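You operate a simulated robot arm through the tools that you are given. There is no shell and no other tool. Be economical: measure what you need, move in short steps, check, and stop when the job is done.

Carry out the task below with a simulated two-armed robot. There is one attempt and no reset: what you move stays moved.

TASK
Open the island bench drawer, put the foam pad on the top of the tinting counter away in the inside of the island bench drawer, then shut the drawer. Take the yellow dropper from the shelf under the tinting counter and put it on top of the blue coaster set. Open the lower flap, fetch the pink mould from the lower bay of the wall shelf and set it on the top of the panel bench and shut the flap again. Put the purple coaster set on the wood panel. Put the sanding block labelled "2" from the door end of the mixing table on the small shelf beside the filing cabinet and the sanding block labelled "1" on the disc there. The order is free. Set down upright: foam pad.

Only the result counts: the job must be done as asked and must still hold three seconds after the hand-in. Knocking over, shifting, dropping, spilling or breaking anything else fails it.

THE ROBOT
Two 7-joint arms with two-finger parallel grippers on one trunk, on a base that drives. Base frame: it is fixed to the floor where the robot stands at the start and does not move with it; the origin is under the middle of the robot, x ahead of it, y to its left, z up. Units: m, degrees, N and s.
The left shoulder is at the start at [0.07, 0.156, 1.228], the right one opposite. Places, roughly: blue coaster set [2.25, 4.25, 0.5]; disc (8x8x2 cm) [4.4, 0, 0.9]; dropper [2, 4.5, 0.5]; foam pad (5x4x5 cm) [2.2, 4.2, 0.9]; inside of the island bench drawer [0.8, 0.2, 0.7]; island bench drawer [0.8, 0.1, 0.7]; lower flap [0.7, 3.6, 1.4]; pink mould [0.5, 3.5, 1.25]; purple coaster set [-1.25, -0.5, 1.5]; sanding block [4, -0.25, 1]; small shelf beside the filing cabinet (29x17 cm) [5.18, 1.66, 0.6]; top of the panel bench [3.3, 3.5, 0.9]; wood panel (16x12x2 cm) [1.8, 0, 0.9]. Payload 3.91 kg a hand.
The tool frame of a hand sits at the grasp point between the pads (the TCP): z along the fingers, y along the line on which they close. The tips reach 0.03 m beyond it. The gripper opens to 0.11 m. The fingers are 0.02 m wide and 0.01 m thick; the gripper's body (0.048 by 0.112 m) begins 0.055 m behind the TCP.
Orientation is told as [roll, pitch, yaw] about the base's x, y, z axes, in that order, counted from this pose: with the fingers straight down and closing along the base's y, the tool's x points along the base's -x, its y along +y and its z along -z.

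THE INTERFACE
- The arms move only by the tool servo_tool. It takes "left_rows", "right_rows" or both (then of equal length, played together; a hand with none holds still); each is a list of rows, each an object of numbers (a shift or turn left out is 0, a gripper value left out holds the last): "claw": the closure, from 0 (fully open) to 1 (shut); "tx", "ty", "tz": the shift along the base's x, y, z in m; "wx", "wy", "wz": the turn, a rotation vector about the base's x, y, z in degrees. In form: [{"claw": .., "tx": .., "ty": .., "tz": .., "wx": .., "wy": .., "wz": ..}, ...]. A call has 1 to 20 rows; each row shifts and turns the commanded pose from where the row before left it. A row lasts 0.2 s, in which the tool goes at most 0.05 m and 8.6 degrees; a call with a longer step from one row to the next is refused whole, and so is a gripper value outside its range. A pose out of reach is approached as far as the arm can. The call stops where the force on the tool passes 40 N (or 10 N more than at its start, if that is more) or the arm is blocked; 0.2 s more then pass. The fingers move at their own pace (about 0.108 m/s each) and stop on an object; they squeeze with about 36 N. The grip force told is the motor's: it shows also when the fingers shut on nothing. Time passes only in rows, and 0.2 s behind the last, so rows that do not move let the fingers close. It gives the time, the measured TCP pose, the force on the tool (base axes), the opening and the grip force at its end, in the units of the frame above (readings bear some noise), with the torque about the TCP (base axes, N m) and any sound that the robot's microphone picked up, and new pictures: "show" is both (left out), scene, wrist or none (wrist: the cameras of the hands that moved).
- Cameras (640 x 400 px; columns grow to the right, rows downward): "scene" is now at [0.0652, -0.089, 1.4595]; the picture's right is [-0.99, -0.16, 0.00], its down [-0.09, 0.53, -0.85] and it looks along [0.13, -0.83, -0.53] (base axes); focal length 214 px, centre (320, 200). "left" rides on the left gripper at [0.072, -0.017, -0.103] in its tool frame; the picture's right is [0.23, 0.97, 0.00], its down [-0.76, 0.18, -0.62] and it looks along [-0.61, 0.14, 0.78] (tool axes); focal length 222 px, centre (320, 200). "right" rides on the right gripper at [0.073, 0.017, -0.103] in its tool frame; the picture's right is [-0.23, 0.97, 0.00], its down [-0.76, -0.18, -0.62] and it looks along [-0.61, -0.14, 0.78] (tool axes); focal length 222 px, centre (320, 200). There is no depth. A picture from a camera that has moved, and an enlarged one, comes with that camera's place and axes in the base frame and with its lens.
- move_column(by): slides the trunk up (or, below 0, down) by that many m; the arms and the scene camera ride with it, the base frame stays. It gives what a move gives, with no picture.
- drive_base(legs): drives the robot by 1 to 6 legs, each [ahead, left, turn to the left] in m, m and degrees, along the robot's own axes; the way and the turn of a leg run together, so that a leg with both is an arc; at most 1.5 m and 180 degrees a leg. The arms and the cameras ride along, it lands a little off, and it stops where it bumps. It gives what a move gives, and a new picture of the scene camera.
- aim_head(pan, tilt): turns the head with the scene camera to pan (to the left, within 86 degrees either way) and tilt (down, from -29 to 69), counted from straight ahead of the robot. It gives what a move gives, and a new picture of the scene camera.
- inspect(camera, box): a new picture of the part [left, top, right, bottom] of that camera's present view, enlarged. No time passes.
- hand_in(): hands the job in; it is judged then, once.

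Go step by step. Nothing tells you exact positions but the pictures and the camera data: compare them with the known pose of the tool, close in by small moves and look again before you grip or let go. The budget is 483 turns and 360 pictures, counting those below and the enlarged ones. Unless the task says otherwise, let go and move clear before handing in.

The tools are called as a command line: name --argument value ..., lists and objects as JSON in quotes. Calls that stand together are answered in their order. servo_tool: Moves the arms, as the interface text tells. Its arguments: {"type":"object","properties":{"left_rows":{"type":"array","items":{"type":"object","properties":{"claw":{"type":"number"},"tx":{"type":"number"},"ty":{"type":"number"},"tz":{"type":"number"},"wx":{"type":"number"},"wy":{"type":"number"},"wz":{"type":"number"}}}},"right_rows":{"type":"array","items":{"type":"object","properties":{"claw":{"type":"number"},"tx":{"type":"number"},"ty":{"type":"number"},"tz":{"type":"number"},"wx":{"type":"number"},"wy":{"type":"number"},"wz":{"type":"number"}}}},"show":{"type":"string","enum":["both","scene","wrist","none"]}},"required":[]} The other tools are called the same way: move_column (by) slides the trunk up or down; drive_base (legs) drives the base; aim_head (pan, tilt) turns the head that bears the scene camera; inspect (camera, box) takes an enlarged picture of a part of a camera's view; hand_in () hands the job in.

At the start:

```text
time: 0.0
left_eef_pos: [0.6355, -0.0786, 1.6643]
left_orientation: [0.1, 0.1, 0.0]
left_wrist_force: [0.2, -0.2, -0.6]
left_moment: [-0.03, 0.01, 0.0]
left_gripper_width: 0.1099
left_grip_force: 0.2
right_eef_pos: [0.4674, -0.6081, 1.7317]
right_orientation: [0.0, -0.2, 0.0]
right_wrist_force: [0.0, 0.2, -0.1]
right_moment: [0.01, 0.01, -0.02]
right_gripper_width: 0.1101
right_grip_force: 0.0
trunk travel left (down, up): [-0.673, 0.267]
robot x, y, heading: [-0.0022, 0.0035, 0.2]
head pan, tilt: [-80.8, 32.2]
```

scene: 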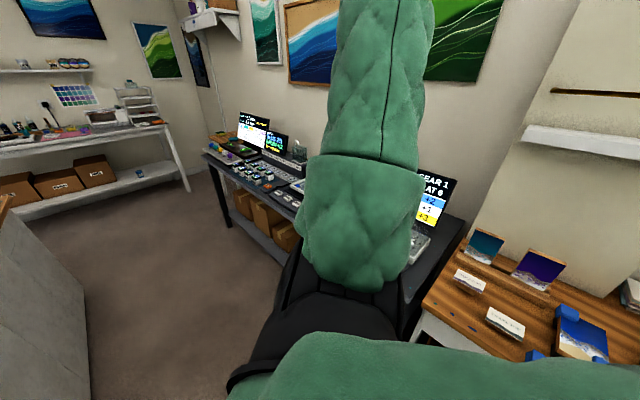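
right: 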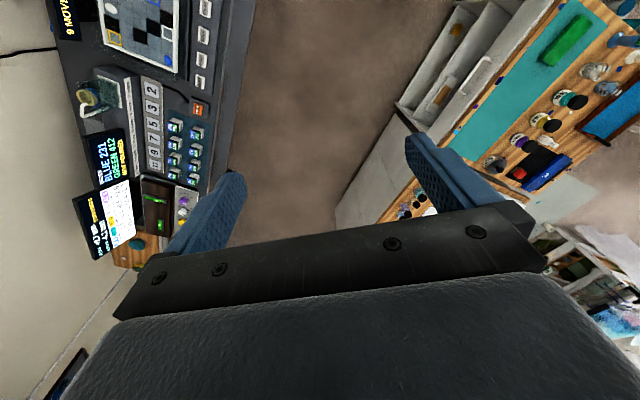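
left: 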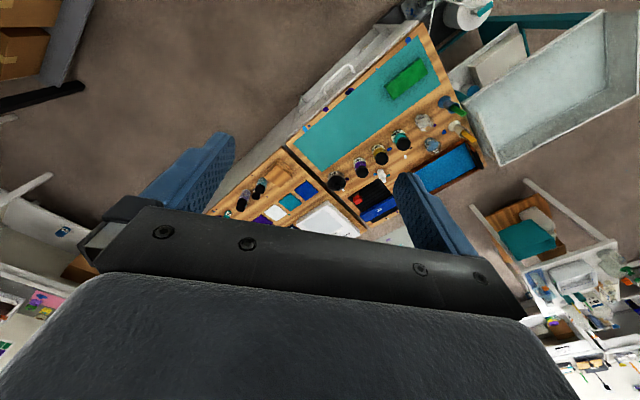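

I see a workshop with the head turned right. I'll look around first, starting straight ahead at the island bench.

aim_head --pan 0 --tilt 35

aim_head --pan 75 --tilt 25

```text
time: 1.5
left_eef_pos: [0.6355, -0.0771, 1.6641]
left_orientation: [0.0, -0.1, 0.0]
left_wrist_force: [-0.7, -0.4, 0.1]
left_moment: [0.0, -0.01, 0.01]
left_gripper_width: 0.11
left_grip_force: 0.0
right_eef_pos: [0.4692, -0.6074, 1.7329]
right_orientation: [-0.1, -0.2, -0.1]
right_wrist_force: [-0.2, 0.9, 0.9]
right_moment: [-0.02, 0.0, 0.03]
right_gripper_width: 0.1098
right_grip_force: 0.0
trunk travel left (down, up): [-0.673, 0.267]
robot x, y, heading: [0.0029, -0.0006, 0.1]
head pan, tilt: [0.0, 35.0]
camera scene: at [0.139, -0.0008, 1.4552], right [0.0, -1.0, 0.0], down [-0.57, 0.0, -0.82], along [0.82, 0.0, -0.57], focal length 214 px, centre (320, 200)
```

scene: 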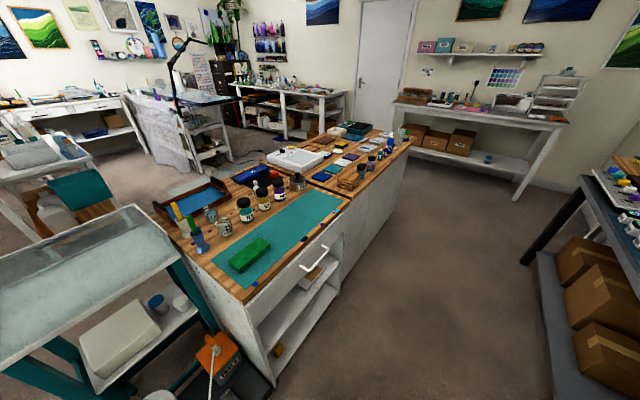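

```text
time: 3.0
left_eef_pos: [0.6361, -0.077, 1.6652]
left_orientation: [0.0, 0.1, 0.0]
left_wrist_force: [0.4, -0.8, 0.6]
left_moment: [0.01, 0.0, 0.01]
left_gripper_width: 0.1102
left_grip_force: 0.1
right_eef_pos: [0.468, -0.6076, 1.732]
right_orientation: [0.0, -0.2, 0.0]
right_wrist_force: [-0.2, 0.7, -0.4]
right_moment: [0.01, 0.02, -0.01]
right_gripper_width: 0.1099
right_grip_force: 0.0
trunk travel left (down, up): [-0.673, 0.267]
robot x, y, heading: [-0.0005, -0.0018, -0.1]
head pan, tilt: [75.0, 25.0]
camera scene: at [0.0749, 0.0883, 1.471], right [0.97, -0.26, 0.0], down [-0.11, -0.41, -0.91], along [0.23, 0.88, -0.42], focal length 214 px, centre (320, 200)
```

scene: 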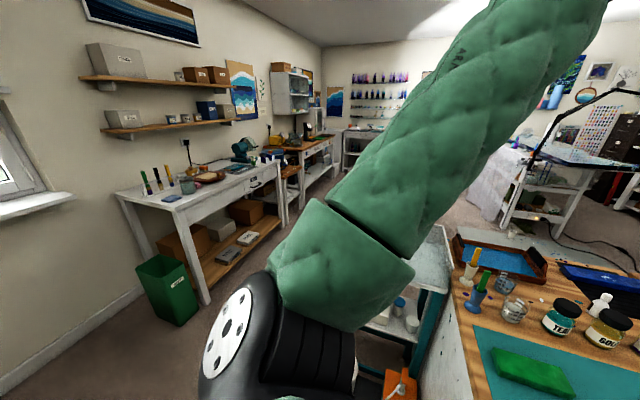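

aim_head --pan 40 --tilt 15

aim_head --pan -35 --tilt 30

aim_head --pan -86 --tilt 10

```text
time: 4.0
left_eef_pos: [0.6353, -0.0773, 1.6648]
left_orientation: [0.0, 0.0, -0.1]
left_wrist_force: [0.6, -0.8, -0.6]
left_moment: [0.01, 0.0, 0.0]
left_gripper_width: 0.1098
left_grip_force: 0.0
right_eef_pos: [0.4693, -0.6066, 1.733]
right_orientation: [-0.1, -0.2, 0.0]
right_wrist_force: [-0.9, 0.1, 0.4]
right_moment: [0.0, 0.0, -0.02]
right_gripper_width: 0.1099
right_grip_force: 0.0
trunk travel left (down, up): [-0.673, 0.267]
robot x, y, heading: [-0.0016, 0.0042, 0.1]
head pan, tilt: [40.0, 15.0]
camera scene: at [0.1225, 0.0594, 1.4872], right [0.64, -0.77, 0.0], down [-0.2, -0.17, -0.97], along [0.74, 0.62, -0.26], focal length 214 px, centre (320, 200)
```

scene: 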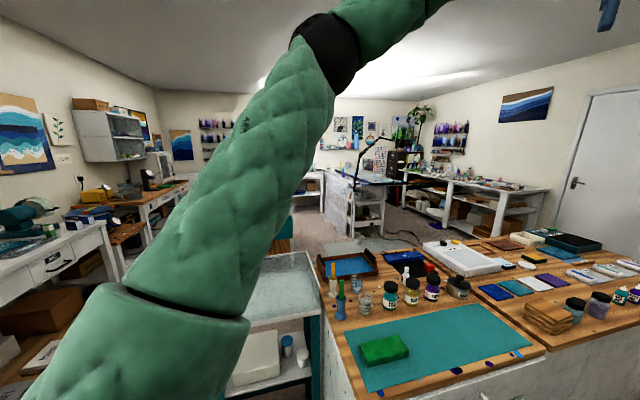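

```text
time: 5.5
left_eef_pos: [0.6362, -0.078, 1.6648]
left_orientation: [-0.1, 0.0, 0.0]
left_wrist_force: [-0.4, -0.3, 0.1]
left_moment: [0.0, 0.01, 0.05]
left_gripper_width: 0.1099
left_grip_force: 0.0
right_eef_pos: [0.4682, -0.6072, 1.7319]
right_orientation: [-0.1, -0.2, 0.0]
right_wrist_force: [0.0, -0.2, 0.0]
right_moment: [0.0, 0.01, -0.02]
right_gripper_width: 0.1101
right_grip_force: 0.1
trunk travel left (down, up): [-0.673, 0.267]
robot x, y, heading: [-0.0018, -0.0003, -0.1]
head pan, tilt: [-35.0, 30.0]
camera scene: at [0.1251, -0.0525, 1.463], right [-0.57, -0.82, 0.0], down [-0.41, 0.29, -0.87], along [0.71, -0.5, -0.5], focal length 214 px, centre (320, 200)
```

scene: 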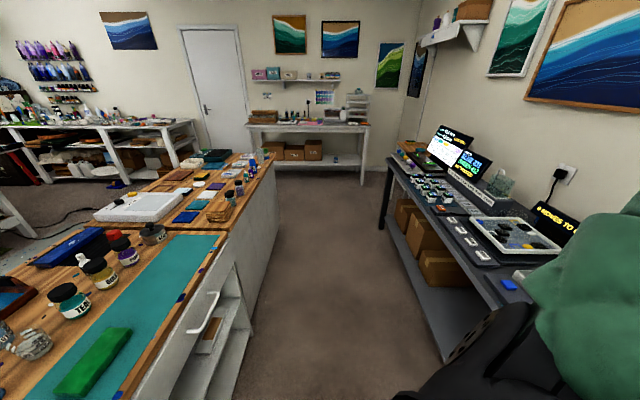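

```text
time: 6.7
left_eef_pos: [0.6362, -0.0772, 1.6641]
left_orientation: [-0.1, 0.0, 0.0]
left_wrist_force: [-1.0, -0.3, 0.2]
left_moment: [0.01, -0.01, 0.05]
left_gripper_width: 0.1098
left_grip_force: 0.2
right_eef_pos: [0.4681, -0.6089, 1.7324]
right_orientation: [0.0, -0.2, 0.0]
right_wrist_force: [-0.7, 0.3, 0.1]
right_moment: [0.0, -0.01, -0.03]
right_gripper_width: 0.11
right_grip_force: 0.1
trunk travel left (down, up): [-0.673, 0.267]
robot x, y, heading: [-0.0027, 0.0004, -0.0]
head pan, tilt: [-85.9, 10.0]
camera scene: at [0.0576, -0.0935, 1.4954], right [-1.0, -0.07, 0.0], down [-0.01, 0.17, -0.98], along [0.07, -0.98, -0.17], focal length 214 px, centre (320, 200)
```

scene: 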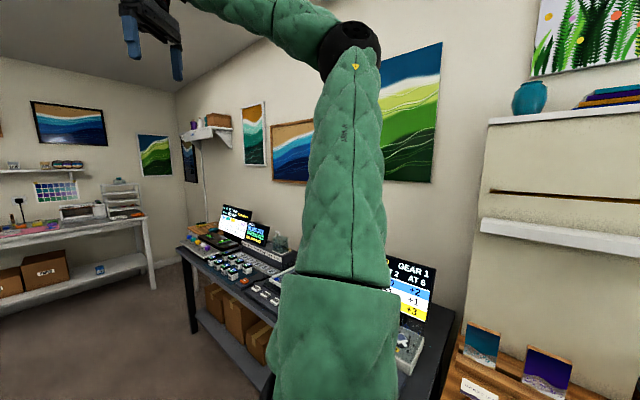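

servo_tool --right_rows '[{"tx": -0.005, "ty": 0.03, "tz": -0.035}, {"tx": -0.005, "ty": 0.03, "tz": -0.035}, {"tx": -0.005, "ty": 0.03, "tz": -0.035}, {"tx": -0.005, "ty": 0.03, "tz": -0.035}, {"tx": -0.005, "ty": 0.03, "tz": -0.035}, {"tx": -0.005, "ty": 0.03, "tz": -0.035}, {"tx": -0.005, "ty": 0.03, "tz": -0.035}, {"tx": -0.005, "ty": 0.03, "tz": -0.035}, {"tx": -0.005, "ty": 0.03, "tz": -0.035}, {"tx": -0.005, "ty": 0.03, "tz": -0.035}]' --left_rows '[{"tx": -0.02, "ty": 0.033, "tz": -0.03}, {"tx": -0.02, "ty": 0.033, "tz": -0.03}, {"tx": -0.02, "ty": 0.033, "tz": -0.03}, {"tx": -0.02, "ty": 0.033, "tz": -0.03}, {"tx": -0.02, "ty": 0.033, "tz": -0.03}, {"tx": -0.02, "ty": 0.033, "tz": -0.03}, {"tx": -0.02, "ty": 0.033, "tz": -0.03}, {"tx": -0.02, "ty": 0.033, "tz": -0.03}, {"tx": -0.02, "ty": 0.033, "tz": -0.03}, {"tx": -0.02, "ty": 0.033, "tz": -0.03}]' --show "scene"

aim_head --pan 0 --tilt 45

```text
time: 8.9
left_eef_pos: [0.4358, 0.2532, 1.3651]
left_orientation: [-0.2, 0.0, -0.1]
left_wrist_force: [0.6, 0.7, 0.1]
left_moment: [-0.05, -0.01, -0.02]
left_gripper_width: 0.1101
left_grip_force: 0.1
right_eef_pos: [0.416, -0.3046, 1.3814]
right_orientation: [-0.2, -0.3, -0.2]
right_wrist_force: [0.9, 0.4, 0.9]
right_moment: [-0.05, 0.01, 0.0]
right_gripper_width: 0.1099
right_grip_force: 0.0
trunk travel left (down, up): [-0.673, 0.267]
robot x, y, heading: [-0.0011, 0.0007, 0.1]
head pan, tilt: [-85.9, 10.0]
camera scene: at [0.0567, -0.0899, 1.4958], right [-1.0, -0.07, 0.0], down [-0.01, 0.17, -0.99], along [0.07, -0.98, -0.17], focal length 214 px, centre (320, 200)
```

scene: 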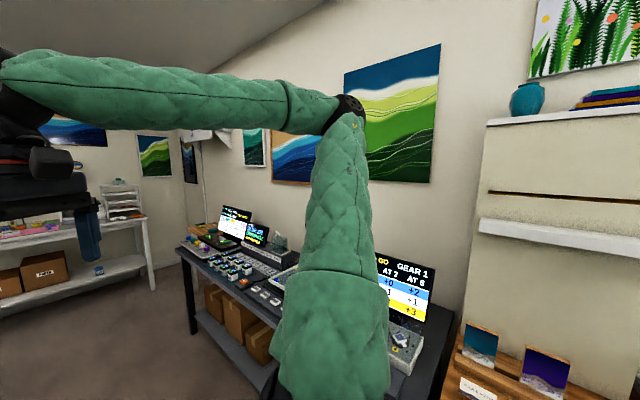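

```text
time: 10.5
left_eef_pos: [0.4364, 0.2516, 1.3662]
left_orientation: [0.0, -0.1, 0.0]
left_wrist_force: [0.3, -0.2, -0.5]
left_moment: [0.02, 0.0, 0.01]
left_gripper_width: 0.11
left_grip_force: 0.0
right_eef_pos: [0.4163, -0.3081, 1.3815]
right_orientation: [-0.2, -0.3, 0.1]
right_wrist_force: [-0.5, -0.5, -0.8]
right_moment: [-0.03, -0.01, 0.01]
right_gripper_width: 0.11
right_grip_force: 0.0
trunk travel left (down, up): [-0.673, 0.267]
robot x, y, heading: [0.0015, 0.0002, 0.1]
head pan, tilt: [0.0, 45.0]
camera scene: at [0.1322, -0.0002, 1.4405], right [0.0, -1.0, 0.0], down [-0.71, 0.0, -0.71], along [0.71, 0.0, -0.71], focal length 214 px, centre (320, 200)
```

scene: 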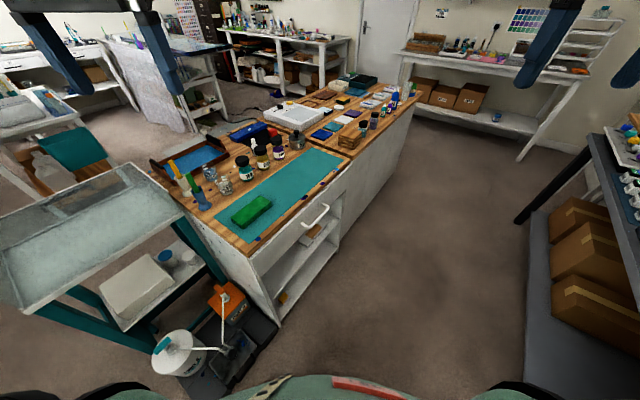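

drive_base --legs '[[0, 0, -60]]'

aim_head --pan -80 --tilt 10

```text
time: 13.6
left_eef_pos: [0.4329, -0.258, 1.365]
left_orientation: [0.1, 0.0, -60.6]
left_wrist_force: [-0.6, 0.0, -0.1]
left_moment: [0.0, -0.03, -0.02]
left_gripper_width: 0.1098
left_grip_force: 0.0
right_eef_pos: [-0.0644, -0.5135, 1.3814]
right_orientation: [-0.1, -0.2, -60.6]
right_wrist_force: [0.2, 1.1, 0.1]
right_moment: [0.01, 0.02, -0.02]
right_gripper_width: 0.1101
right_grip_force: 0.0
trunk travel left (down, up): [-0.673, 0.267]
robot x, y, heading: [0.0, 0.0012, -60.5]
head pan, tilt: [0.0, 45.0]
camera scene: at [0.065, -0.1153, 1.4404], right [-0.87, -0.49, 0.0], down [-0.35, 0.62, -0.71], along [0.35, -0.62, -0.71], focal length 214 px, centre (320, 200)
```

scene: 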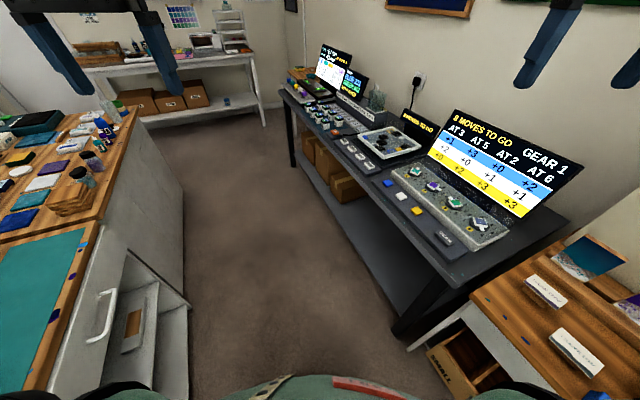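

```text
time: 15.1
left_eef_pos: [0.4332, -0.2564, 1.3662]
left_orientation: [0.1, 0.0, -60.6]
left_wrist_force: [0.3, 0.0, -0.2]
left_moment: [-0.01, -0.01, 0.01]
left_gripper_width: 0.1099
left_grip_force: 0.0
right_eef_pos: [-0.0634, -0.5135, 1.3813]
right_orientation: [-0.1, -0.2, -60.6]
right_wrist_force: [-0.4, -0.4, 1.2]
right_moment: [-0.01, 0.0, 0.01]
right_gripper_width: 0.1101
right_grip_force: 0.1
trunk travel left (down, up): [-0.673, 0.267]
robot x, y, heading: [-0.001, -0.0003, -60.4]
head pan, tilt: [-80.0, 10.0]
camera scene: at [-0.0466, -0.1035, 1.4954], right [-0.64, 0.77, 0.0], down [0.13, 0.11, -0.98], along [-0.76, -0.63, -0.17], focal length 214 px, centre (320, 200)
```

scene: 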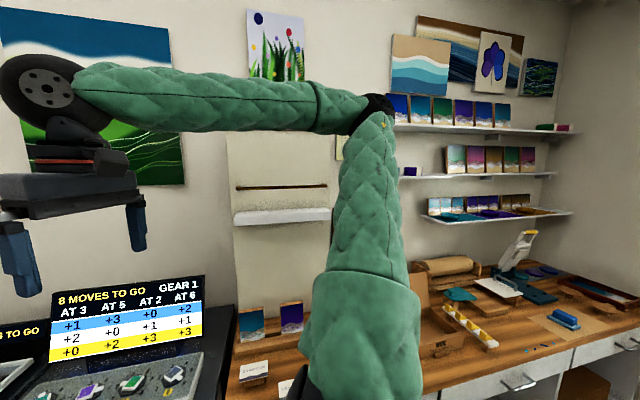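

inspect --camera "scene" --box '[380, 90, 600, 240]'

```text
2.67 times, centred on (490, 165) of scene
camera zoom: at [-0.0466, -0.1035, 1.4954], right [-0.64, 0.77, 0.0], down [0.13, 0.11, -0.98], along [-0.76, -0.63, -0.17], focal length 572 px, centre (-133, 293)
```

zoom: 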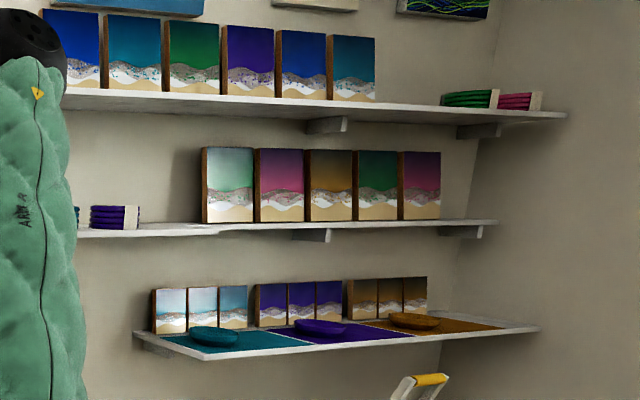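

drive_base --legs '[[0, 0, -66]]'

aim_head --pan -60 --tilt 40

aim_head --pan -20 --tilt 10

```text
time: 18.4
left_eef_pos: [-0.0658, -0.4993, 1.3661]
left_orientation: [0.0, 0.0, -127.5]
left_wrist_force: [-0.4, 0.1, 0.1]
left_moment: [-0.01, -0.04, 0.0]
left_gripper_width: 0.1102
left_grip_force: 0.1
right_eef_pos: [-0.4972, -0.1426, 1.3804]
right_orientation: [-0.1, -0.3, -127.6]
right_wrist_force: [0.8, 0.2, -1.3]
right_moment: [-0.02, 0.03, 0.01]
right_gripper_width: 0.1101
right_grip_force: 0.0
trunk travel left (down, up): [-0.673, 0.267]
robot x, y, heading: [-0.0024, -0.0027, -127.6]
head pan, tilt: [-80.0, 10.0]
camera scene: at [-0.1129, 0.0026, 1.4954], right [0.46, 0.89, 0.0], down [0.15, -0.08, -0.98], along [-0.87, 0.46, -0.17], focal length 214 px, centre (320, 200)
```

scene: 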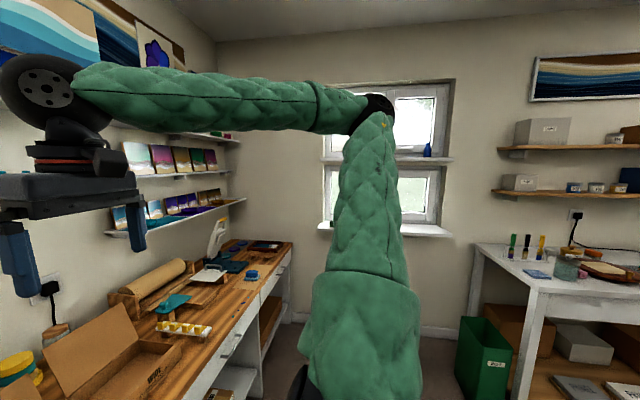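

```text
time: 19.4
left_eef_pos: [-0.0671, -0.4995, 1.3661]
left_orientation: [0.0, 0.0, -127.5]
left_wrist_force: [-0.4, 0.1, -0.5]
left_moment: [0.01, 0.01, -0.02]
left_gripper_width: 0.1101
left_grip_force: 0.0
right_eef_pos: [-0.497, -0.1435, 1.3797]
right_orientation: [-0.1, -0.2, -127.5]
right_wrist_force: [0.0, 0.5, -0.3]
right_moment: [0.06, 0.0, 0.0]
right_gripper_width: 0.1099
right_grip_force: 0.1
trunk travel left (down, up): [-0.673, 0.267]
robot x, y, heading: [-0.0028, -0.0007, -127.5]
head pan, tilt: [-60.0, 40.0]
camera scene: at [-0.1146, -0.0293, 1.4478], right [0.13, 0.99, 0.0], down [0.64, -0.08, -0.77], along [-0.76, 0.1, -0.64], focal length 214 px, centre (320, 200)
```

scene: 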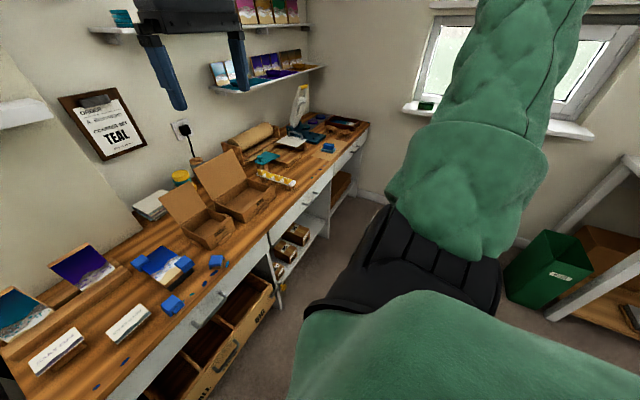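

```text
time: 20.4
left_eef_pos: [-0.0664, -0.5009, 1.3655]
left_orientation: [0.0, 0.0, -127.4]
left_wrist_force: [-0.2, 0.6, 0.8]
left_moment: [0.03, -0.02, 0.04]
left_gripper_width: 0.11
left_grip_force: 0.1
right_eef_pos: [-0.4985, -0.143, 1.38]
right_orientation: [-0.1, -0.1, -127.5]
right_wrist_force: [-1.3, -0.3, 0.3]
right_moment: [0.0, -0.05, -0.01]
right_gripper_width: 0.1097
right_grip_force: 0.1
trunk travel left (down, up): [-0.673, 0.267]
robot x, y, heading: [-0.0001, 0.0044, -127.5]
head pan, tilt: [-20.0, 10.0]
camera scene: at [-0.1089, -0.0903, 1.4953], right [-0.54, 0.84, 0.0], down [0.15, 0.09, -0.98], along [-0.83, -0.53, -0.17], focal length 214 px, centre (320, 200)
```

scene: 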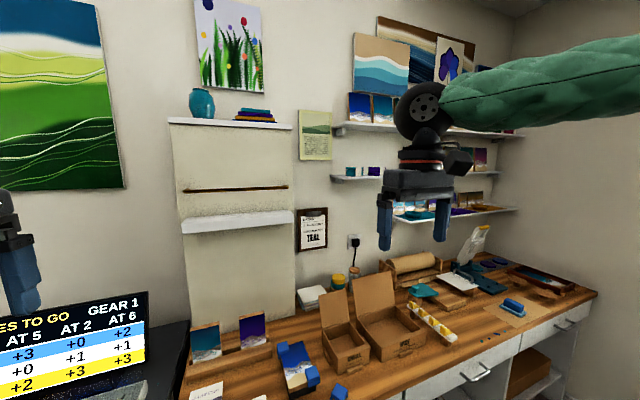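

drive_base --legs '[[0, -0.55, 1]]'

aim_head --pan 0 --tilt 5

```text
time: 23.6
left_eef_pos: [-0.5008, -0.1675, 1.3666]
left_orientation: [0.1, 0.0, -125.8]
left_wrist_force: [0.0, 0.4, 0.1]
left_moment: [0.0, -0.02, -0.01]
left_gripper_width: 0.1101
left_grip_force: 0.0
right_eef_pos: [-0.9422, 0.1756, 1.3804]
right_orientation: [-0.1, -0.1, -125.7]
right_wrist_force: [0.0, -0.1, -0.6]
right_moment: [-0.01, 0.0, -0.04]
right_gripper_width: 0.11
right_grip_force: 0.1
trunk travel left (down, up): [-0.673, 0.267]
robot x, y, heading: [-0.4489, 0.3323, -126.0]
head pan, tilt: [-20.0, 10.0]
camera scene: at [-0.5549, 0.2403, 1.4954], right [-0.56, 0.83, 0.0], down [0.14, 0.1, -0.98], along [-0.81, -0.55, -0.17], focal length 214 px, centre (320, 200)
```

scene: 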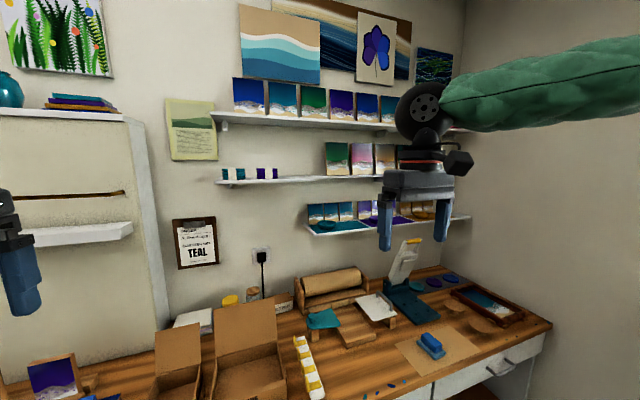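

```text
time: 24.5
left_eef_pos: [-0.5005, -0.1671, 1.366]
left_orientation: [-0.1, 0.0, -125.8]
left_wrist_force: [0.5, 0.3, -0.1]
left_moment: [0.03, 0.01, -0.02]
left_gripper_width: 0.11
left_grip_force: 0.0
right_eef_pos: [-0.9417, 0.1751, 1.3808]
right_orientation: [-0.1, -0.2, -125.7]
right_wrist_force: [-0.9, 0.2, -1.0]
right_moment: [0.0, 0.01, 0.01]
right_gripper_width: 0.1101
right_grip_force: 0.0
trunk travel left (down, up): [-0.673, 0.267]
robot x, y, heading: [-0.4509, 0.3342, -125.7]
head pan, tilt: [0.0, 5.0]
camera scene: at [-0.5314, 0.2179, 1.5034], right [-0.81, 0.59, 0.0], down [0.05, 0.07, -1.0], along [-0.58, -0.81, -0.09], focal length 214 px, centre (320, 200)
```

scene: 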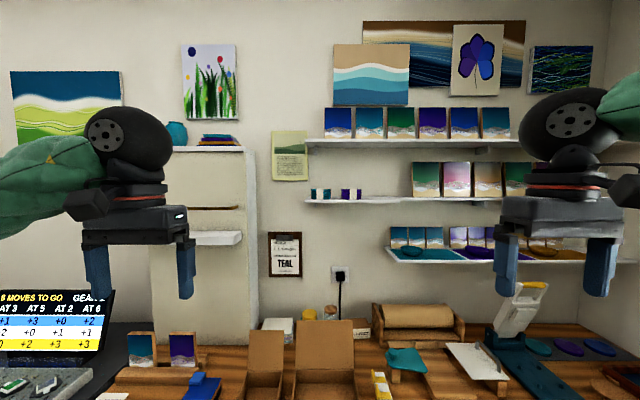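

inspect --camera "scene" --box '[290, 125, 450, 225]'

```text
4.00 times, centred on (370, 175) of scene
camera zoom: at [-0.5314, 0.2179, 1.5034], right [-0.81, 0.59, 0.0], down [0.05, 0.07, -1.0], along [-0.58, -0.81, -0.09], focal length 858 px, centre (120, 300)
```

zoom: 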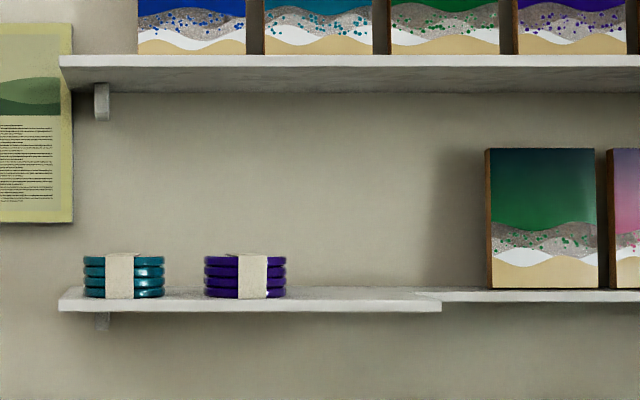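

servo_tool --right_rows '[{"tz": 0.03}, {"tz": 0.03}, {"tz": 0.03}, {"tx": -0.008, "ty": -0.035, "tz": 0.011, "wx": -5.79, "wy": 4.19}, {"tx": -0.008, "ty": -0.035, "tz": 0.011, "wx": -5.79, "wy": 4.19}, {"tx": -0.008, "ty": -0.035, "tz": 0.011, "wx": -5.79, "wy": 4.19}, {"tx": -0.008, "ty": -0.035, "tz": 0.011, "wx": -5.79, "wy": 4.19}, {"tx": -0.008, "ty": -0.035, "tz": 0.011, "wx": -5.79, "wy": 4.19}, {"tx": -0.008, "ty": -0.035, "tz": 0.011, "wx": -5.79, "wy": 4.19}, {"tx": -0.008, "ty": -0.035, "tz": 0.011, "wx": -5.79, "wy": 4.19}]'

```text
time: 26.7
left_eef_pos: [-0.4983, -0.1692, 1.3661]
left_orientation: [-0.1, 0.1, -125.9]
left_wrist_force: [0.9, 0.8, -0.5]
left_moment: [0.01, 0.0, 0.03]
left_gripper_width: 0.1101
left_grip_force: 0.1
right_eef_pos: [-0.9992, -0.0714, 1.5479]
right_orientation: [-0.3, -50.3, -125.6]
right_wrist_force: [0.5, 0.3, 0.2]
right_moment: [-0.01, 0.02, -0.04]
right_gripper_width: 0.11
right_grip_force: 0.1
trunk travel left (down, up): [-0.673, 0.267]
robot x, y, heading: [-0.4495, 0.3385, -125.7]
head pan, tilt: [0.0, 5.0]
camera scene: at [-0.5311, 0.2163, 1.5033], right [-0.81, 0.58, 0.0], down [0.05, 0.07, -1.0], along [-0.58, -0.81, -0.09], focal length 214 px, centre (320, 200)
camera right: at [-0.9113, 0.0204, 1.5574], right [0.7, -0.69, 0.17], down [-0.15, 0.1, 0.98], along [-0.69, -0.72, -0.03], focal length 222 px, centre (320, 200)
```

scene: 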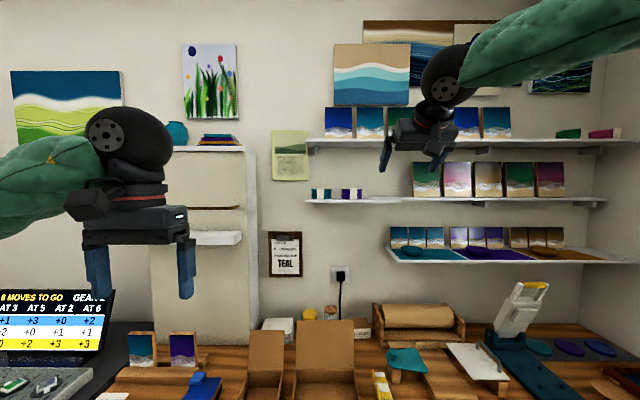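
right: 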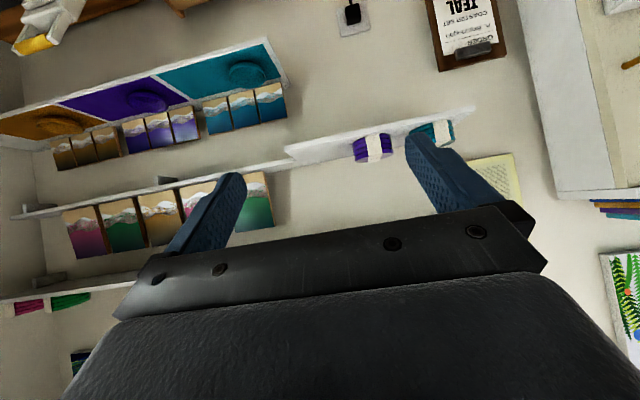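

servo_tool --right_rows '[{"tx": -0.013, "ty": -0.0368, "tz": -0.001}, {"tx": -0.013, "ty": -0.0368, "tz": -0.001}, {"tx": -0.013, "ty": -0.0368, "tz": -0.001}, {"tx": -0.013, "ty": -0.0368, "tz": -0.001}, {"tx": -0.013, "ty": -0.0368, "tz": -0.001}, {"tx": -0.013, "ty": -0.0368, "tz": -0.001}, {"tx": -0.013, "ty": -0.0368, "tz": -0.001}, {"tx": -0.013, "ty": -0.0368, "tz": -0.001}]'

```text
time: 28.5
left_eef_pos: [-0.4993, -0.1657, 1.3669]
left_orientation: [0.0, 0.0, -125.8]
left_wrist_force: [-0.7, -0.1, 0.7]
left_moment: [0.0, 0.03, 0.0]
left_gripper_width: 0.1101
left_grip_force: 0.0
right_eef_pos: [-1.0818, -0.3073, 1.5424]
right_orientation: [-0.2, -50.4, -125.8]
right_wrist_force: [0.4, 0.1, -0.2]
right_moment: [0.01, 0.01, 0.0]
right_gripper_width: 0.1101
right_grip_force: 0.1
right hand out of reach, approached as far as the arm can: row 7, 8
trunk travel left (down, up): [-0.673, 0.267]
robot x, y, heading: [-0.4485, 0.3302, -125.7]
head pan, tilt: [0.0, 5.0]
camera scene: at [-0.5303, 0.2197, 1.5037], right [-0.81, 0.58, 0.0], down [0.05, 0.07, -1.0], along [-0.58, -0.81, -0.09], focal length 214 px, centre (320, 200)
camera right: at [-0.9939, -0.2157, 1.5525], right [0.7, -0.69, 0.17], down [-0.15, 0.1, 0.98], along [-0.7, -0.72, -0.03], focal length 222 px, centre (320, 200)
```

scene: 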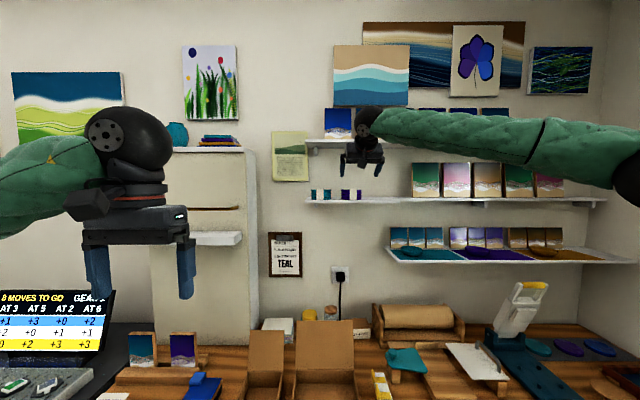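
right: 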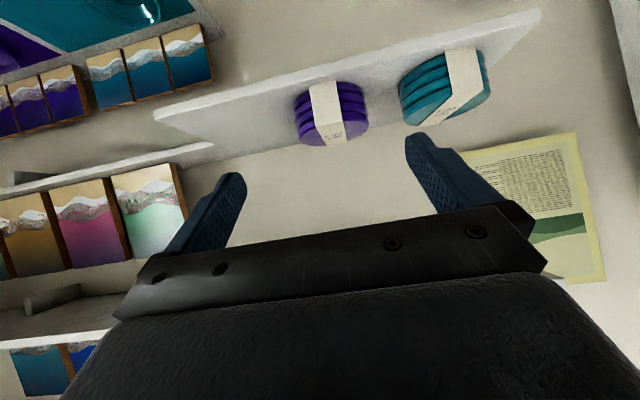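

aim_head --pan 0 --tilt 69

```text
time: 29.8
left_eef_pos: [-0.4996, -0.1668, 1.3658]
left_orientation: [0.1, 0.0, -125.8]
left_wrist_force: [-0.2, 0.0, -0.6]
left_moment: [0.0, 0.01, 0.0]
left_gripper_width: 0.1098
left_grip_force: 0.0
right_eef_pos: [-1.0843, -0.3095, 1.5422]
right_orientation: [-0.2, -50.2, -125.8]
right_wrist_force: [-0.3, -0.1, 0.1]
right_moment: [-0.02, 0.0, -0.01]
right_gripper_width: 0.1098
right_grip_force: 0.1
trunk travel left (down, up): [-0.673, 0.267]
robot x, y, heading: [-0.4515, 0.3352, -125.5]
head pan, tilt: [0.0, 68.8]
camera scene: at [-0.5108, 0.2466, 1.4116], right [-0.81, 0.58, 0.0], down [0.55, 0.76, -0.36], along [-0.21, -0.29, -0.93], focal length 214 px, centre (320, 200)
```

scene: 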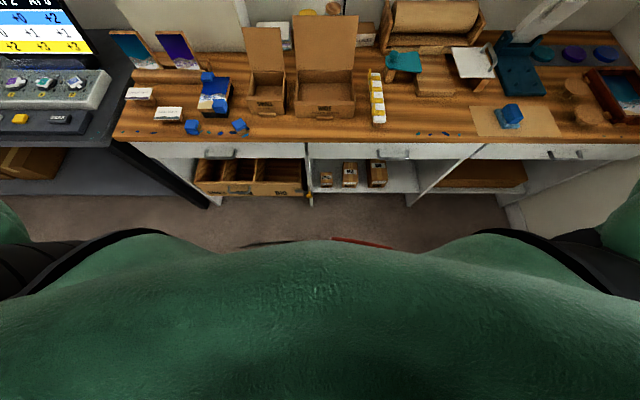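

servo_tool --right_rows '[{"tx": 0.02, "ty": 0.03}, {"tx": 0.025, "ty": 0.033}, {"tx": 0.025, "ty": 0.033}, {"tx": 0.025, "ty": 0.033}]' --show "none"

move_column --by 0.16

drive_base --legs '[[0.07, 0, 0]]'

```text
time: 30.8
left_eef_pos: [-0.4978, -0.1641, 1.3672]
left_orientation: [0.0, -0.2, -125.7]
left_wrist_force: [1.0, 0.2, 0.3]
left_moment: [-0.01, -0.01, -0.01]
left_gripper_width: 0.1102
left_grip_force: 0.0
right_eef_pos: [-0.9845, -0.1775, 1.5418]
right_orientation: [-0.2, -50.4, -125.7]
right_wrist_force: [-0.2, 0.1, -0.6]
right_moment: [-0.02, 0.01, -0.02]
right_gripper_width: 0.11
right_grip_force: 0.1
trunk travel left (down, up): [-0.673, 0.267]
robot x, y, heading: [-0.4479, 0.3369, -125.6]
head pan, tilt: [0.0, 68.8]
```

```text
time: 32.6
left_eef_pos: [-0.5012, -0.1678, 1.5267]
left_orientation: [0.0, 0.0, -125.8]
left_wrist_force: [-0.3, 0.0, -0.2]
left_moment: [-0.01, -0.02, -0.03]
left_gripper_width: 0.11
left_grip_force: 0.0
right_eef_pos: [-0.9872, -0.1808, 1.6982]
right_orientation: [-0.2, -50.2, -125.6]
right_wrist_force: [-1.3, 0.6, -0.1]
right_moment: [-0.04, 0.01, -0.02]
right_gripper_width: 0.1099
right_grip_force: 0.0
trunk travel left (down, up): [-0.833, 0.107]
robot x, y, heading: [-0.4507, 0.336, -125.9]
head pan, tilt: [0.0, 68.8]
```

```text
time: 33.6
left_eef_pos: [-0.5356, -0.2164, 1.5286]
left_orientation: [0.1, -0.3, -125.7]
left_wrist_force: [1.8, 1.0, 0.2]
left_moment: [-0.05, 0.03, 0.01]
left_gripper_width: 0.1099
left_grip_force: 0.1
right_eef_pos: [-1.0207, -0.2282, 1.7048]
right_orientation: [-0.2, -50.6, -125.6]
right_wrist_force: [0.5, 0.6, 0.7]
right_moment: [-0.05, 0.04, -0.02]
right_gripper_width: 0.1099
right_grip_force: 0.0
trunk travel left (down, up): [-0.833, 0.107]
robot x, y, heading: [-0.4894, 0.2816, -125.8]
head pan, tilt: [0.0, 68.8]
camera scene: at [-0.546, 0.1978, 1.5724], right [-0.81, 0.58, 0.0], down [0.54, 0.75, -0.37], along [-0.21, -0.3, -0.93], focal length 214 px, centre (320, 200)
```

scene: 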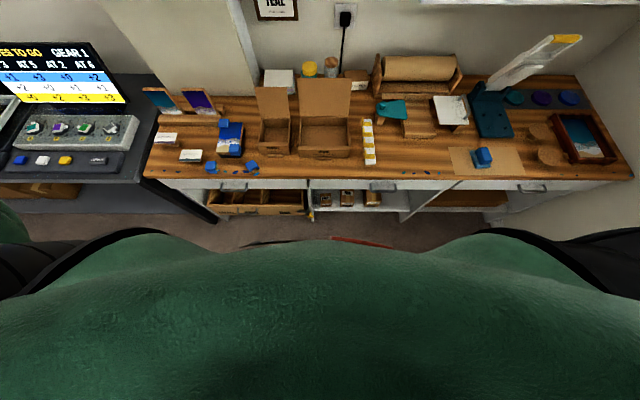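

servo_tool --right_rows '[{"tz": -0.0415}, {"tz": -0.0415}, {"tz": -0.0415}, {"tz": -0.0415}, {"tx": -0.02, "ty": -0.034}, {"tx": -0.02, "ty": -0.034}, {"tx": -0.02, "ty": -0.034}, {"tx": -0.02, "ty": -0.034}, {}]' --show "wrist"

```text
time: 35.6
left_eef_pos: [-0.541, -0.223, 1.5253]
left_orientation: [0.0, 0.0, -125.8]
left_wrist_force: [0.0, -0.8, 0.3]
left_moment: [0.0, 0.01, -0.05]
left_gripper_width: 0.11
left_grip_force: 0.0
right_eef_pos: [-1.1044, -0.3724, 1.5366]
right_orientation: [-0.3, -50.2, -125.7]
right_wrist_force: [0.3, -0.2, -0.1]
right_moment: [0.0, 0.0, 0.01]
right_gripper_width: 0.11
right_grip_force: 0.0
trunk travel left (down, up): [-0.833, 0.107]
robot x, y, heading: [-0.4884, 0.2765, -125.8]
head pan, tilt: [0.0, 68.8]
camera right: at [-1.0163, -0.28, 1.5465], right [0.7, -0.69, 0.17], down [-0.15, 0.1, 0.98], along [-0.69, -0.72, -0.03], focal length 222 px, centre (320, 200)
```

right: 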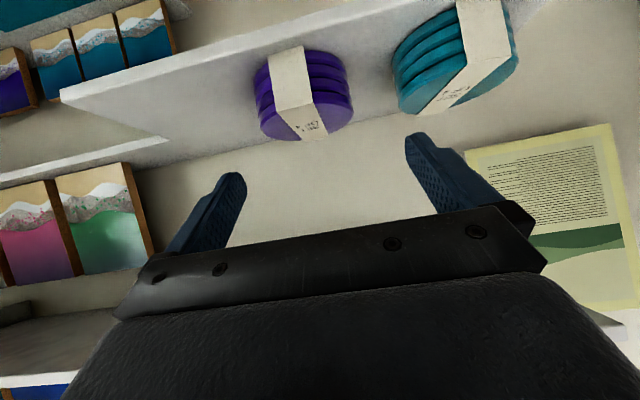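

servo_tool --right_rows '[{"tx": -0.0098, "ty": -0.0122, "tz": -0.0149}, {"tx": -0.0098, "ty": -0.0122, "tz": -0.0149}, {"tx": -0.0098, "ty": -0.0122, "tz": -0.0149}, {"tx": -0.0098, "ty": -0.0122, "tz": -0.0149}, {"tx": -0.0098, "ty": -0.0122, "tz": -0.0149}, {}]' --show "wrist"

```text
time: 37.0
left_eef_pos: [-0.5407, -0.223, 1.5262]
left_orientation: [0.0, -0.1, -125.7]
left_wrist_force: [0.5, -0.2, -0.2]
left_moment: [0.01, 0.0, -0.01]
left_gripper_width: 0.1098
left_grip_force: 0.1
right_eef_pos: [-1.1542, -0.4336, 1.46]
right_orientation: [-0.3, -50.4, -125.7]
right_wrist_force: [0.3, 0.4, -0.4]
right_moment: [0.0, 0.02, -0.01]
right_gripper_width: 0.1098
right_grip_force: 0.0
trunk travel left (down, up): [-0.833, 0.107]
robot x, y, heading: [-0.4861, 0.2801, -125.8]
head pan, tilt: [0.0, 68.8]
camera right: at [-1.066, -0.3421, 1.4697], right [0.7, -0.69, 0.17], down [-0.15, 0.1, 0.98], along [-0.69, -0.72, -0.03], focal length 222 px, centre (320, 200)
```

right: 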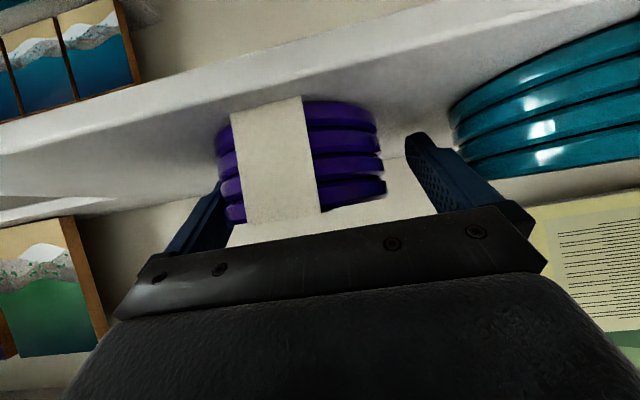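

servo_tool --right_rows '[{"tx": -0.0065, "ty": 0.0047}, {"claw": 1}, {"claw": 1}, {"claw": 1}, {"claw": 1}]' --show "wrist"

```text
time: 38.2
left_eef_pos: [-0.5418, -0.2241, 1.5248]
left_orientation: [-0.1, 0.0, -125.8]
left_wrist_force: [-0.5, 0.2, 0.8]
left_moment: [0.02, -0.02, 0.01]
left_gripper_width: 0.11
left_grip_force: 0.1
right_eef_pos: [-1.1622, -0.4309, 1.4588]
right_orientation: [-0.3, -50.3, -125.6]
right_wrist_force: [-0.1, 0.6, 0.0]
right_moment: [-0.03, -0.01, 0.02]
right_gripper_width: 0.0848
right_grip_force: 36.0
trunk travel left (down, up): [-0.833, 0.107]
robot x, y, heading: [-0.487, 0.28, -125.6]
head pan, tilt: [0.0, 68.8]
camera right: at [-1.0742, -0.338, 1.4685], right [0.7, -0.69, 0.17], down [-0.15, 0.1, 0.98], along [-0.69, -0.72, -0.03], focal length 222 px, centre (320, 200)
```

right: 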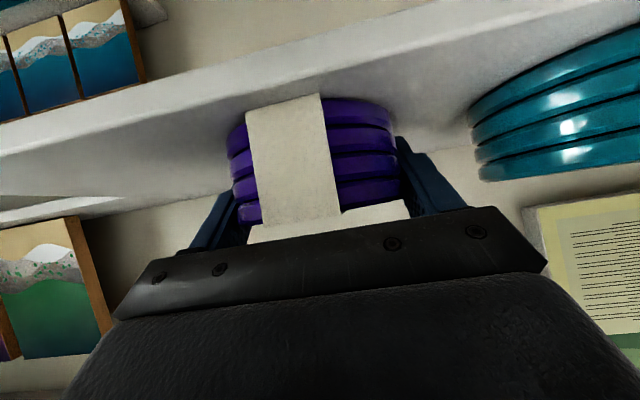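

Gripped at 8.5 cm width. I'll lift it slightly and draw it back to the robot.

servo_tool --right_rows '[{"tz": 0.015}, {"tz": 0.015}, {"tx": 0.02, "ty": 0.028, "tz": 0.005}, {"tx": 0.02, "ty": 0.028}, {"tx": 0.025, "ty": 0.035}, {"tx": 0.025, "ty": 0.035}, {"tx": 0.025, "ty": 0.035}, {"tx": 0.025, "ty": 0.035}, {"tx": 0.025, "ty": 0.035}, {"tx": 0.025, "ty": 0.035}, {"tx": 0.025, "ty": 0.035}, {"tx": 0.025, "ty": 0.035}, {"tx": 0.025, "ty": 0.035}]' --show "both"

```text
time: 41.0
left_eef_pos: [-0.5388, -0.2222, 1.5272]
left_orientation: [0.0, -0.1, -125.8]
left_wrist_force: [0.8, 0.8, 0.0]
left_moment: [0.0, 0.03, -0.01]
left_gripper_width: 0.1098
left_grip_force: 0.0
right_eef_pos: [-0.8966, -0.0612, 1.5002]
right_orientation: [-0.3, -50.2, -125.7]
right_wrist_force: [0.3, 1.1, -2.3]
right_moment: [-0.04, -0.01, 0.01]
right_gripper_width: 0.0848
right_grip_force: 35.9
right hand out of reach, approached as far as the arm can: row 13
trunk travel left (down, up): [-0.833, 0.107]
robot x, y, heading: [-0.4899, 0.278, -125.8]
head pan, tilt: [0.0, 68.8]
camera scene: at [-0.5492, 0.1926, 1.5717], right [-0.81, 0.58, 0.0], down [0.54, 0.76, -0.36], along [-0.21, -0.29, -0.93], focal length 214 px, centre (320, 200)
camera right: at [-0.8084, 0.0309, 1.5103], right [0.7, -0.69, 0.17], down [-0.15, 0.1, 0.98], along [-0.69, -0.72, -0.03], focal length 222 px, centre (320, 200)
```

scene: 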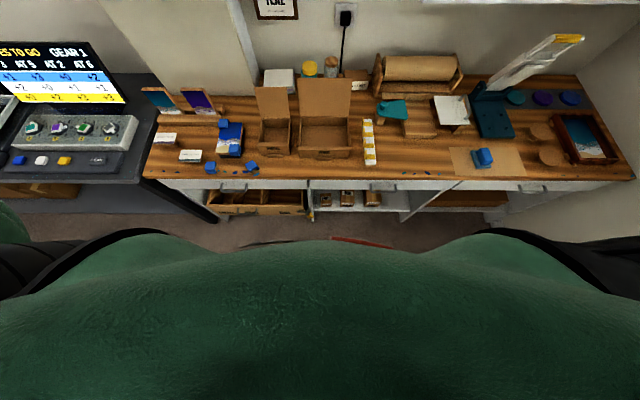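
right: 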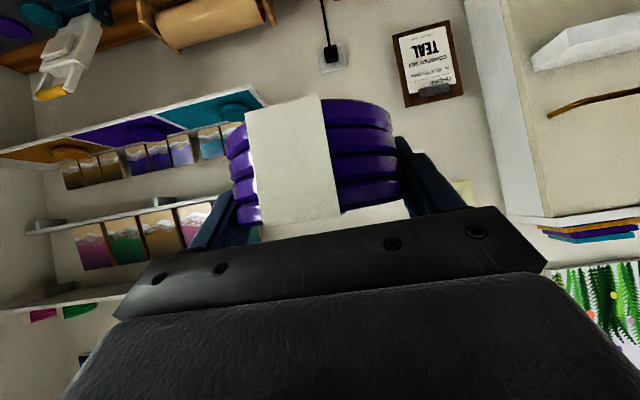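

drive_base --legs '[[-0.07, 0, 0], [0, 0, 90]]'

aim_head --pan 0 --tilt 30

```text
time: 45.8
left_eef_pos: [0.0511, 0.2692, 1.5258]
left_orientation: [0.0, 0.1, -37.5]
left_wrist_force: [0.4, -0.5, 0.3]
left_moment: [-0.01, -0.01, 0.03]
left_gripper_width: 0.11
left_grip_force: 0.1
right_eef_pos: [-0.1183, -0.0841, 1.4999]
right_orientation: [-0.2, -50.2, -37.4]
right_wrist_force: [-0.2, -0.4, -3.2]
right_moment: [-0.02, -0.02, -0.02]
right_gripper_width: 0.0853
right_grip_force: 35.6
trunk travel left (down, up): [-0.833, 0.107]
robot x, y, heading: [-0.4473, 0.3346, -37.4]
head pan, tilt: [0.0, 68.8]
camera scene: at [-0.3627, 0.2696, 1.5716], right [-0.61, -0.79, 0.0], down [-0.74, 0.57, -0.36], along [0.29, -0.22, -0.93], focal length 214 px, centre (320, 200)
```

scene: 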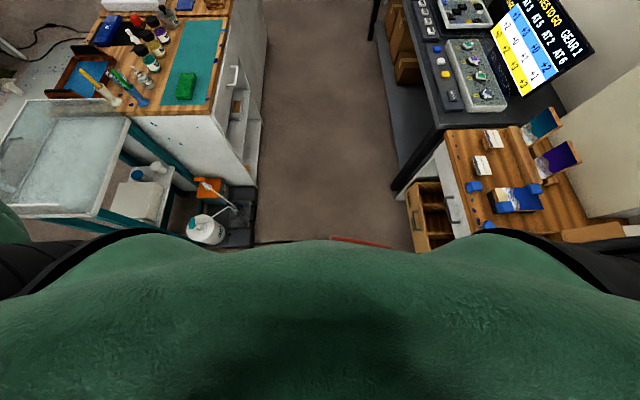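

```text
time: 46.9
left_eef_pos: [0.0528, 0.2683, 1.526]
left_orientation: [0.0, 0.0, -37.5]
left_wrist_force: [-0.2, 0.1, 0.6]
left_moment: [-0.02, -0.02, 0.02]
left_gripper_width: 0.1102
left_grip_force: 0.1
right_eef_pos: [-0.1193, -0.0854, 1.4985]
right_orientation: [-0.2, -50.2, -37.4]
right_wrist_force: [-0.3, -0.3, -3.2]
right_moment: [-0.02, -0.03, 0.02]
right_gripper_width: 0.0849
right_grip_force: 36.4
trunk travel left (down, up): [-0.833, 0.107]
robot x, y, heading: [-0.4482, 0.3327, -37.5]
head pan, tilt: [0.0, 30.0]
camera scene: at [-0.3354, 0.2485, 1.6229], right [-0.61, -0.79, 0.0], down [-0.4, 0.3, -0.87], along [0.69, -0.53, -0.5], focal length 214 px, centre (320, 200)
```

scene: 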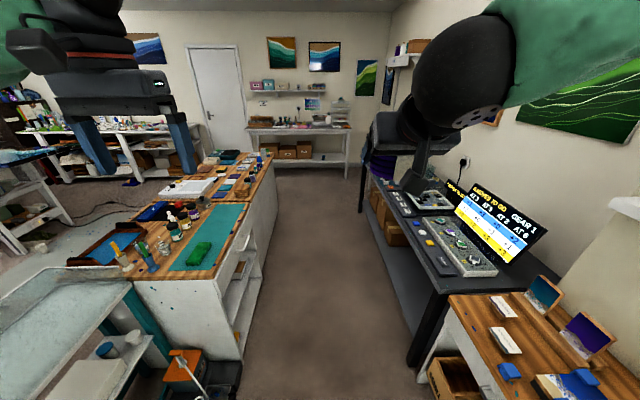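

drive_base --legs '[[0, 0, 1.5], [1.4, 0, 0]]'

aim_head --pan 60 --tilt 40

```text
time: 54.1
left_eef_pos: [1.1754, -0.5178, 1.5255]
left_orientation: [0.0, 0.0, -35.3]
left_wrist_force: [1.6, 0.2, 0.3]
left_moment: [0.04, -0.02, -0.03]
left_gripper_width: 0.1102
left_grip_force: 0.0
right_eef_pos: [1.0187, -0.8761, 1.5004]
right_orientation: [-0.2, -50.1, -35.1]
right_wrist_force: [-0.7, 0.0, -1.5]
right_moment: [-0.02, -0.05, 0.05]
right_gripper_width: 0.0851
right_grip_force: 36.1
trunk travel left (down, up): [-0.833, 0.107]
robot x, y, heading: [0.6724, -0.468, -35.3]
head pan, tilt: [0.0, 30.0]
camera scene: at [0.7895, -0.5515, 1.6231], right [-0.58, -0.82, 0.0], down [-0.41, 0.29, -0.87], along [0.71, -0.5, -0.5], focal length 214 px, centre (320, 200)
```

scene: 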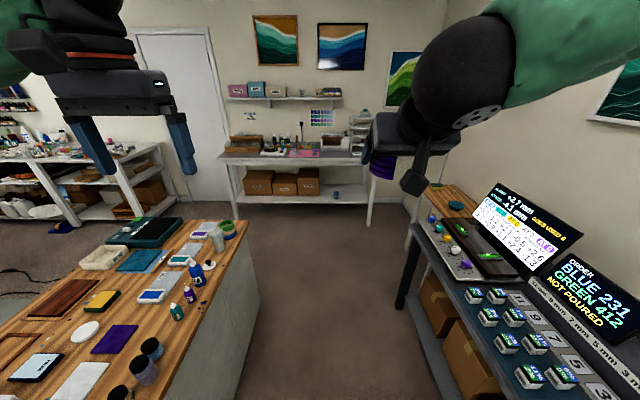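

```text
time: 55.4
left_eef_pos: [1.1762, -0.5181, 1.5273]
left_orientation: [0.0, 0.0, -35.3]
left_wrist_force: [-0.8, 0.4, -0.1]
left_moment: [-0.02, 0.01, 0.02]
left_gripper_width: 0.11
left_grip_force: 0.0
right_eef_pos: [1.0188, -0.8767, 1.5002]
right_orientation: [-0.2, -50.2, -35.1]
right_wrist_force: [-0.3, 0.6, -2.7]
right_moment: [-0.02, 0.0, 0.01]
right_gripper_width: 0.085
right_grip_force: 35.7
trunk travel left (down, up): [-0.833, 0.107]
robot x, y, heading: [0.6752, -0.4711, -35.4]
head pan, tilt: [60.0, 40.0]
camera scene: at [0.7935, -0.464, 1.6077], right [0.42, -0.91, 0.0], down [-0.58, -0.27, -0.77], along [0.7, 0.32, -0.64], focal length 214 px, centre (320, 200)
```

scene: 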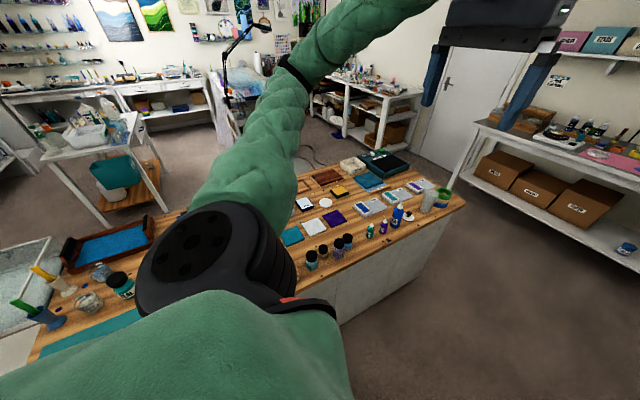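

inspect --camera "scene" --box '[260, 140, 460, 270]'

```text
3.08 times, centred on (360, 205) of scene
camera zoom: at [0.7935, -0.464, 1.6077], right [0.42, -0.91, 0.0], down [-0.58, -0.27, -0.77], along [0.7, 0.32, -0.64], focal length 660 px, centre (197, 185)
```

zoom: 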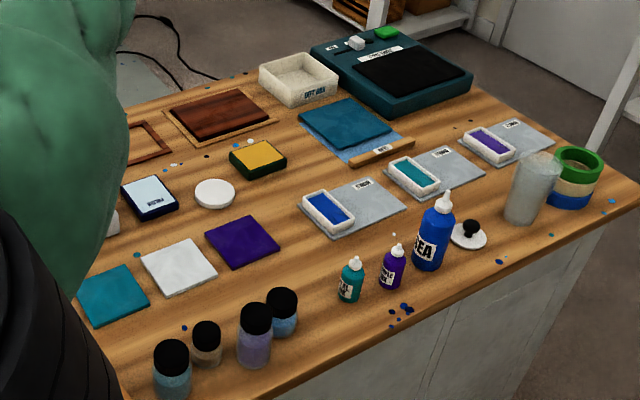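

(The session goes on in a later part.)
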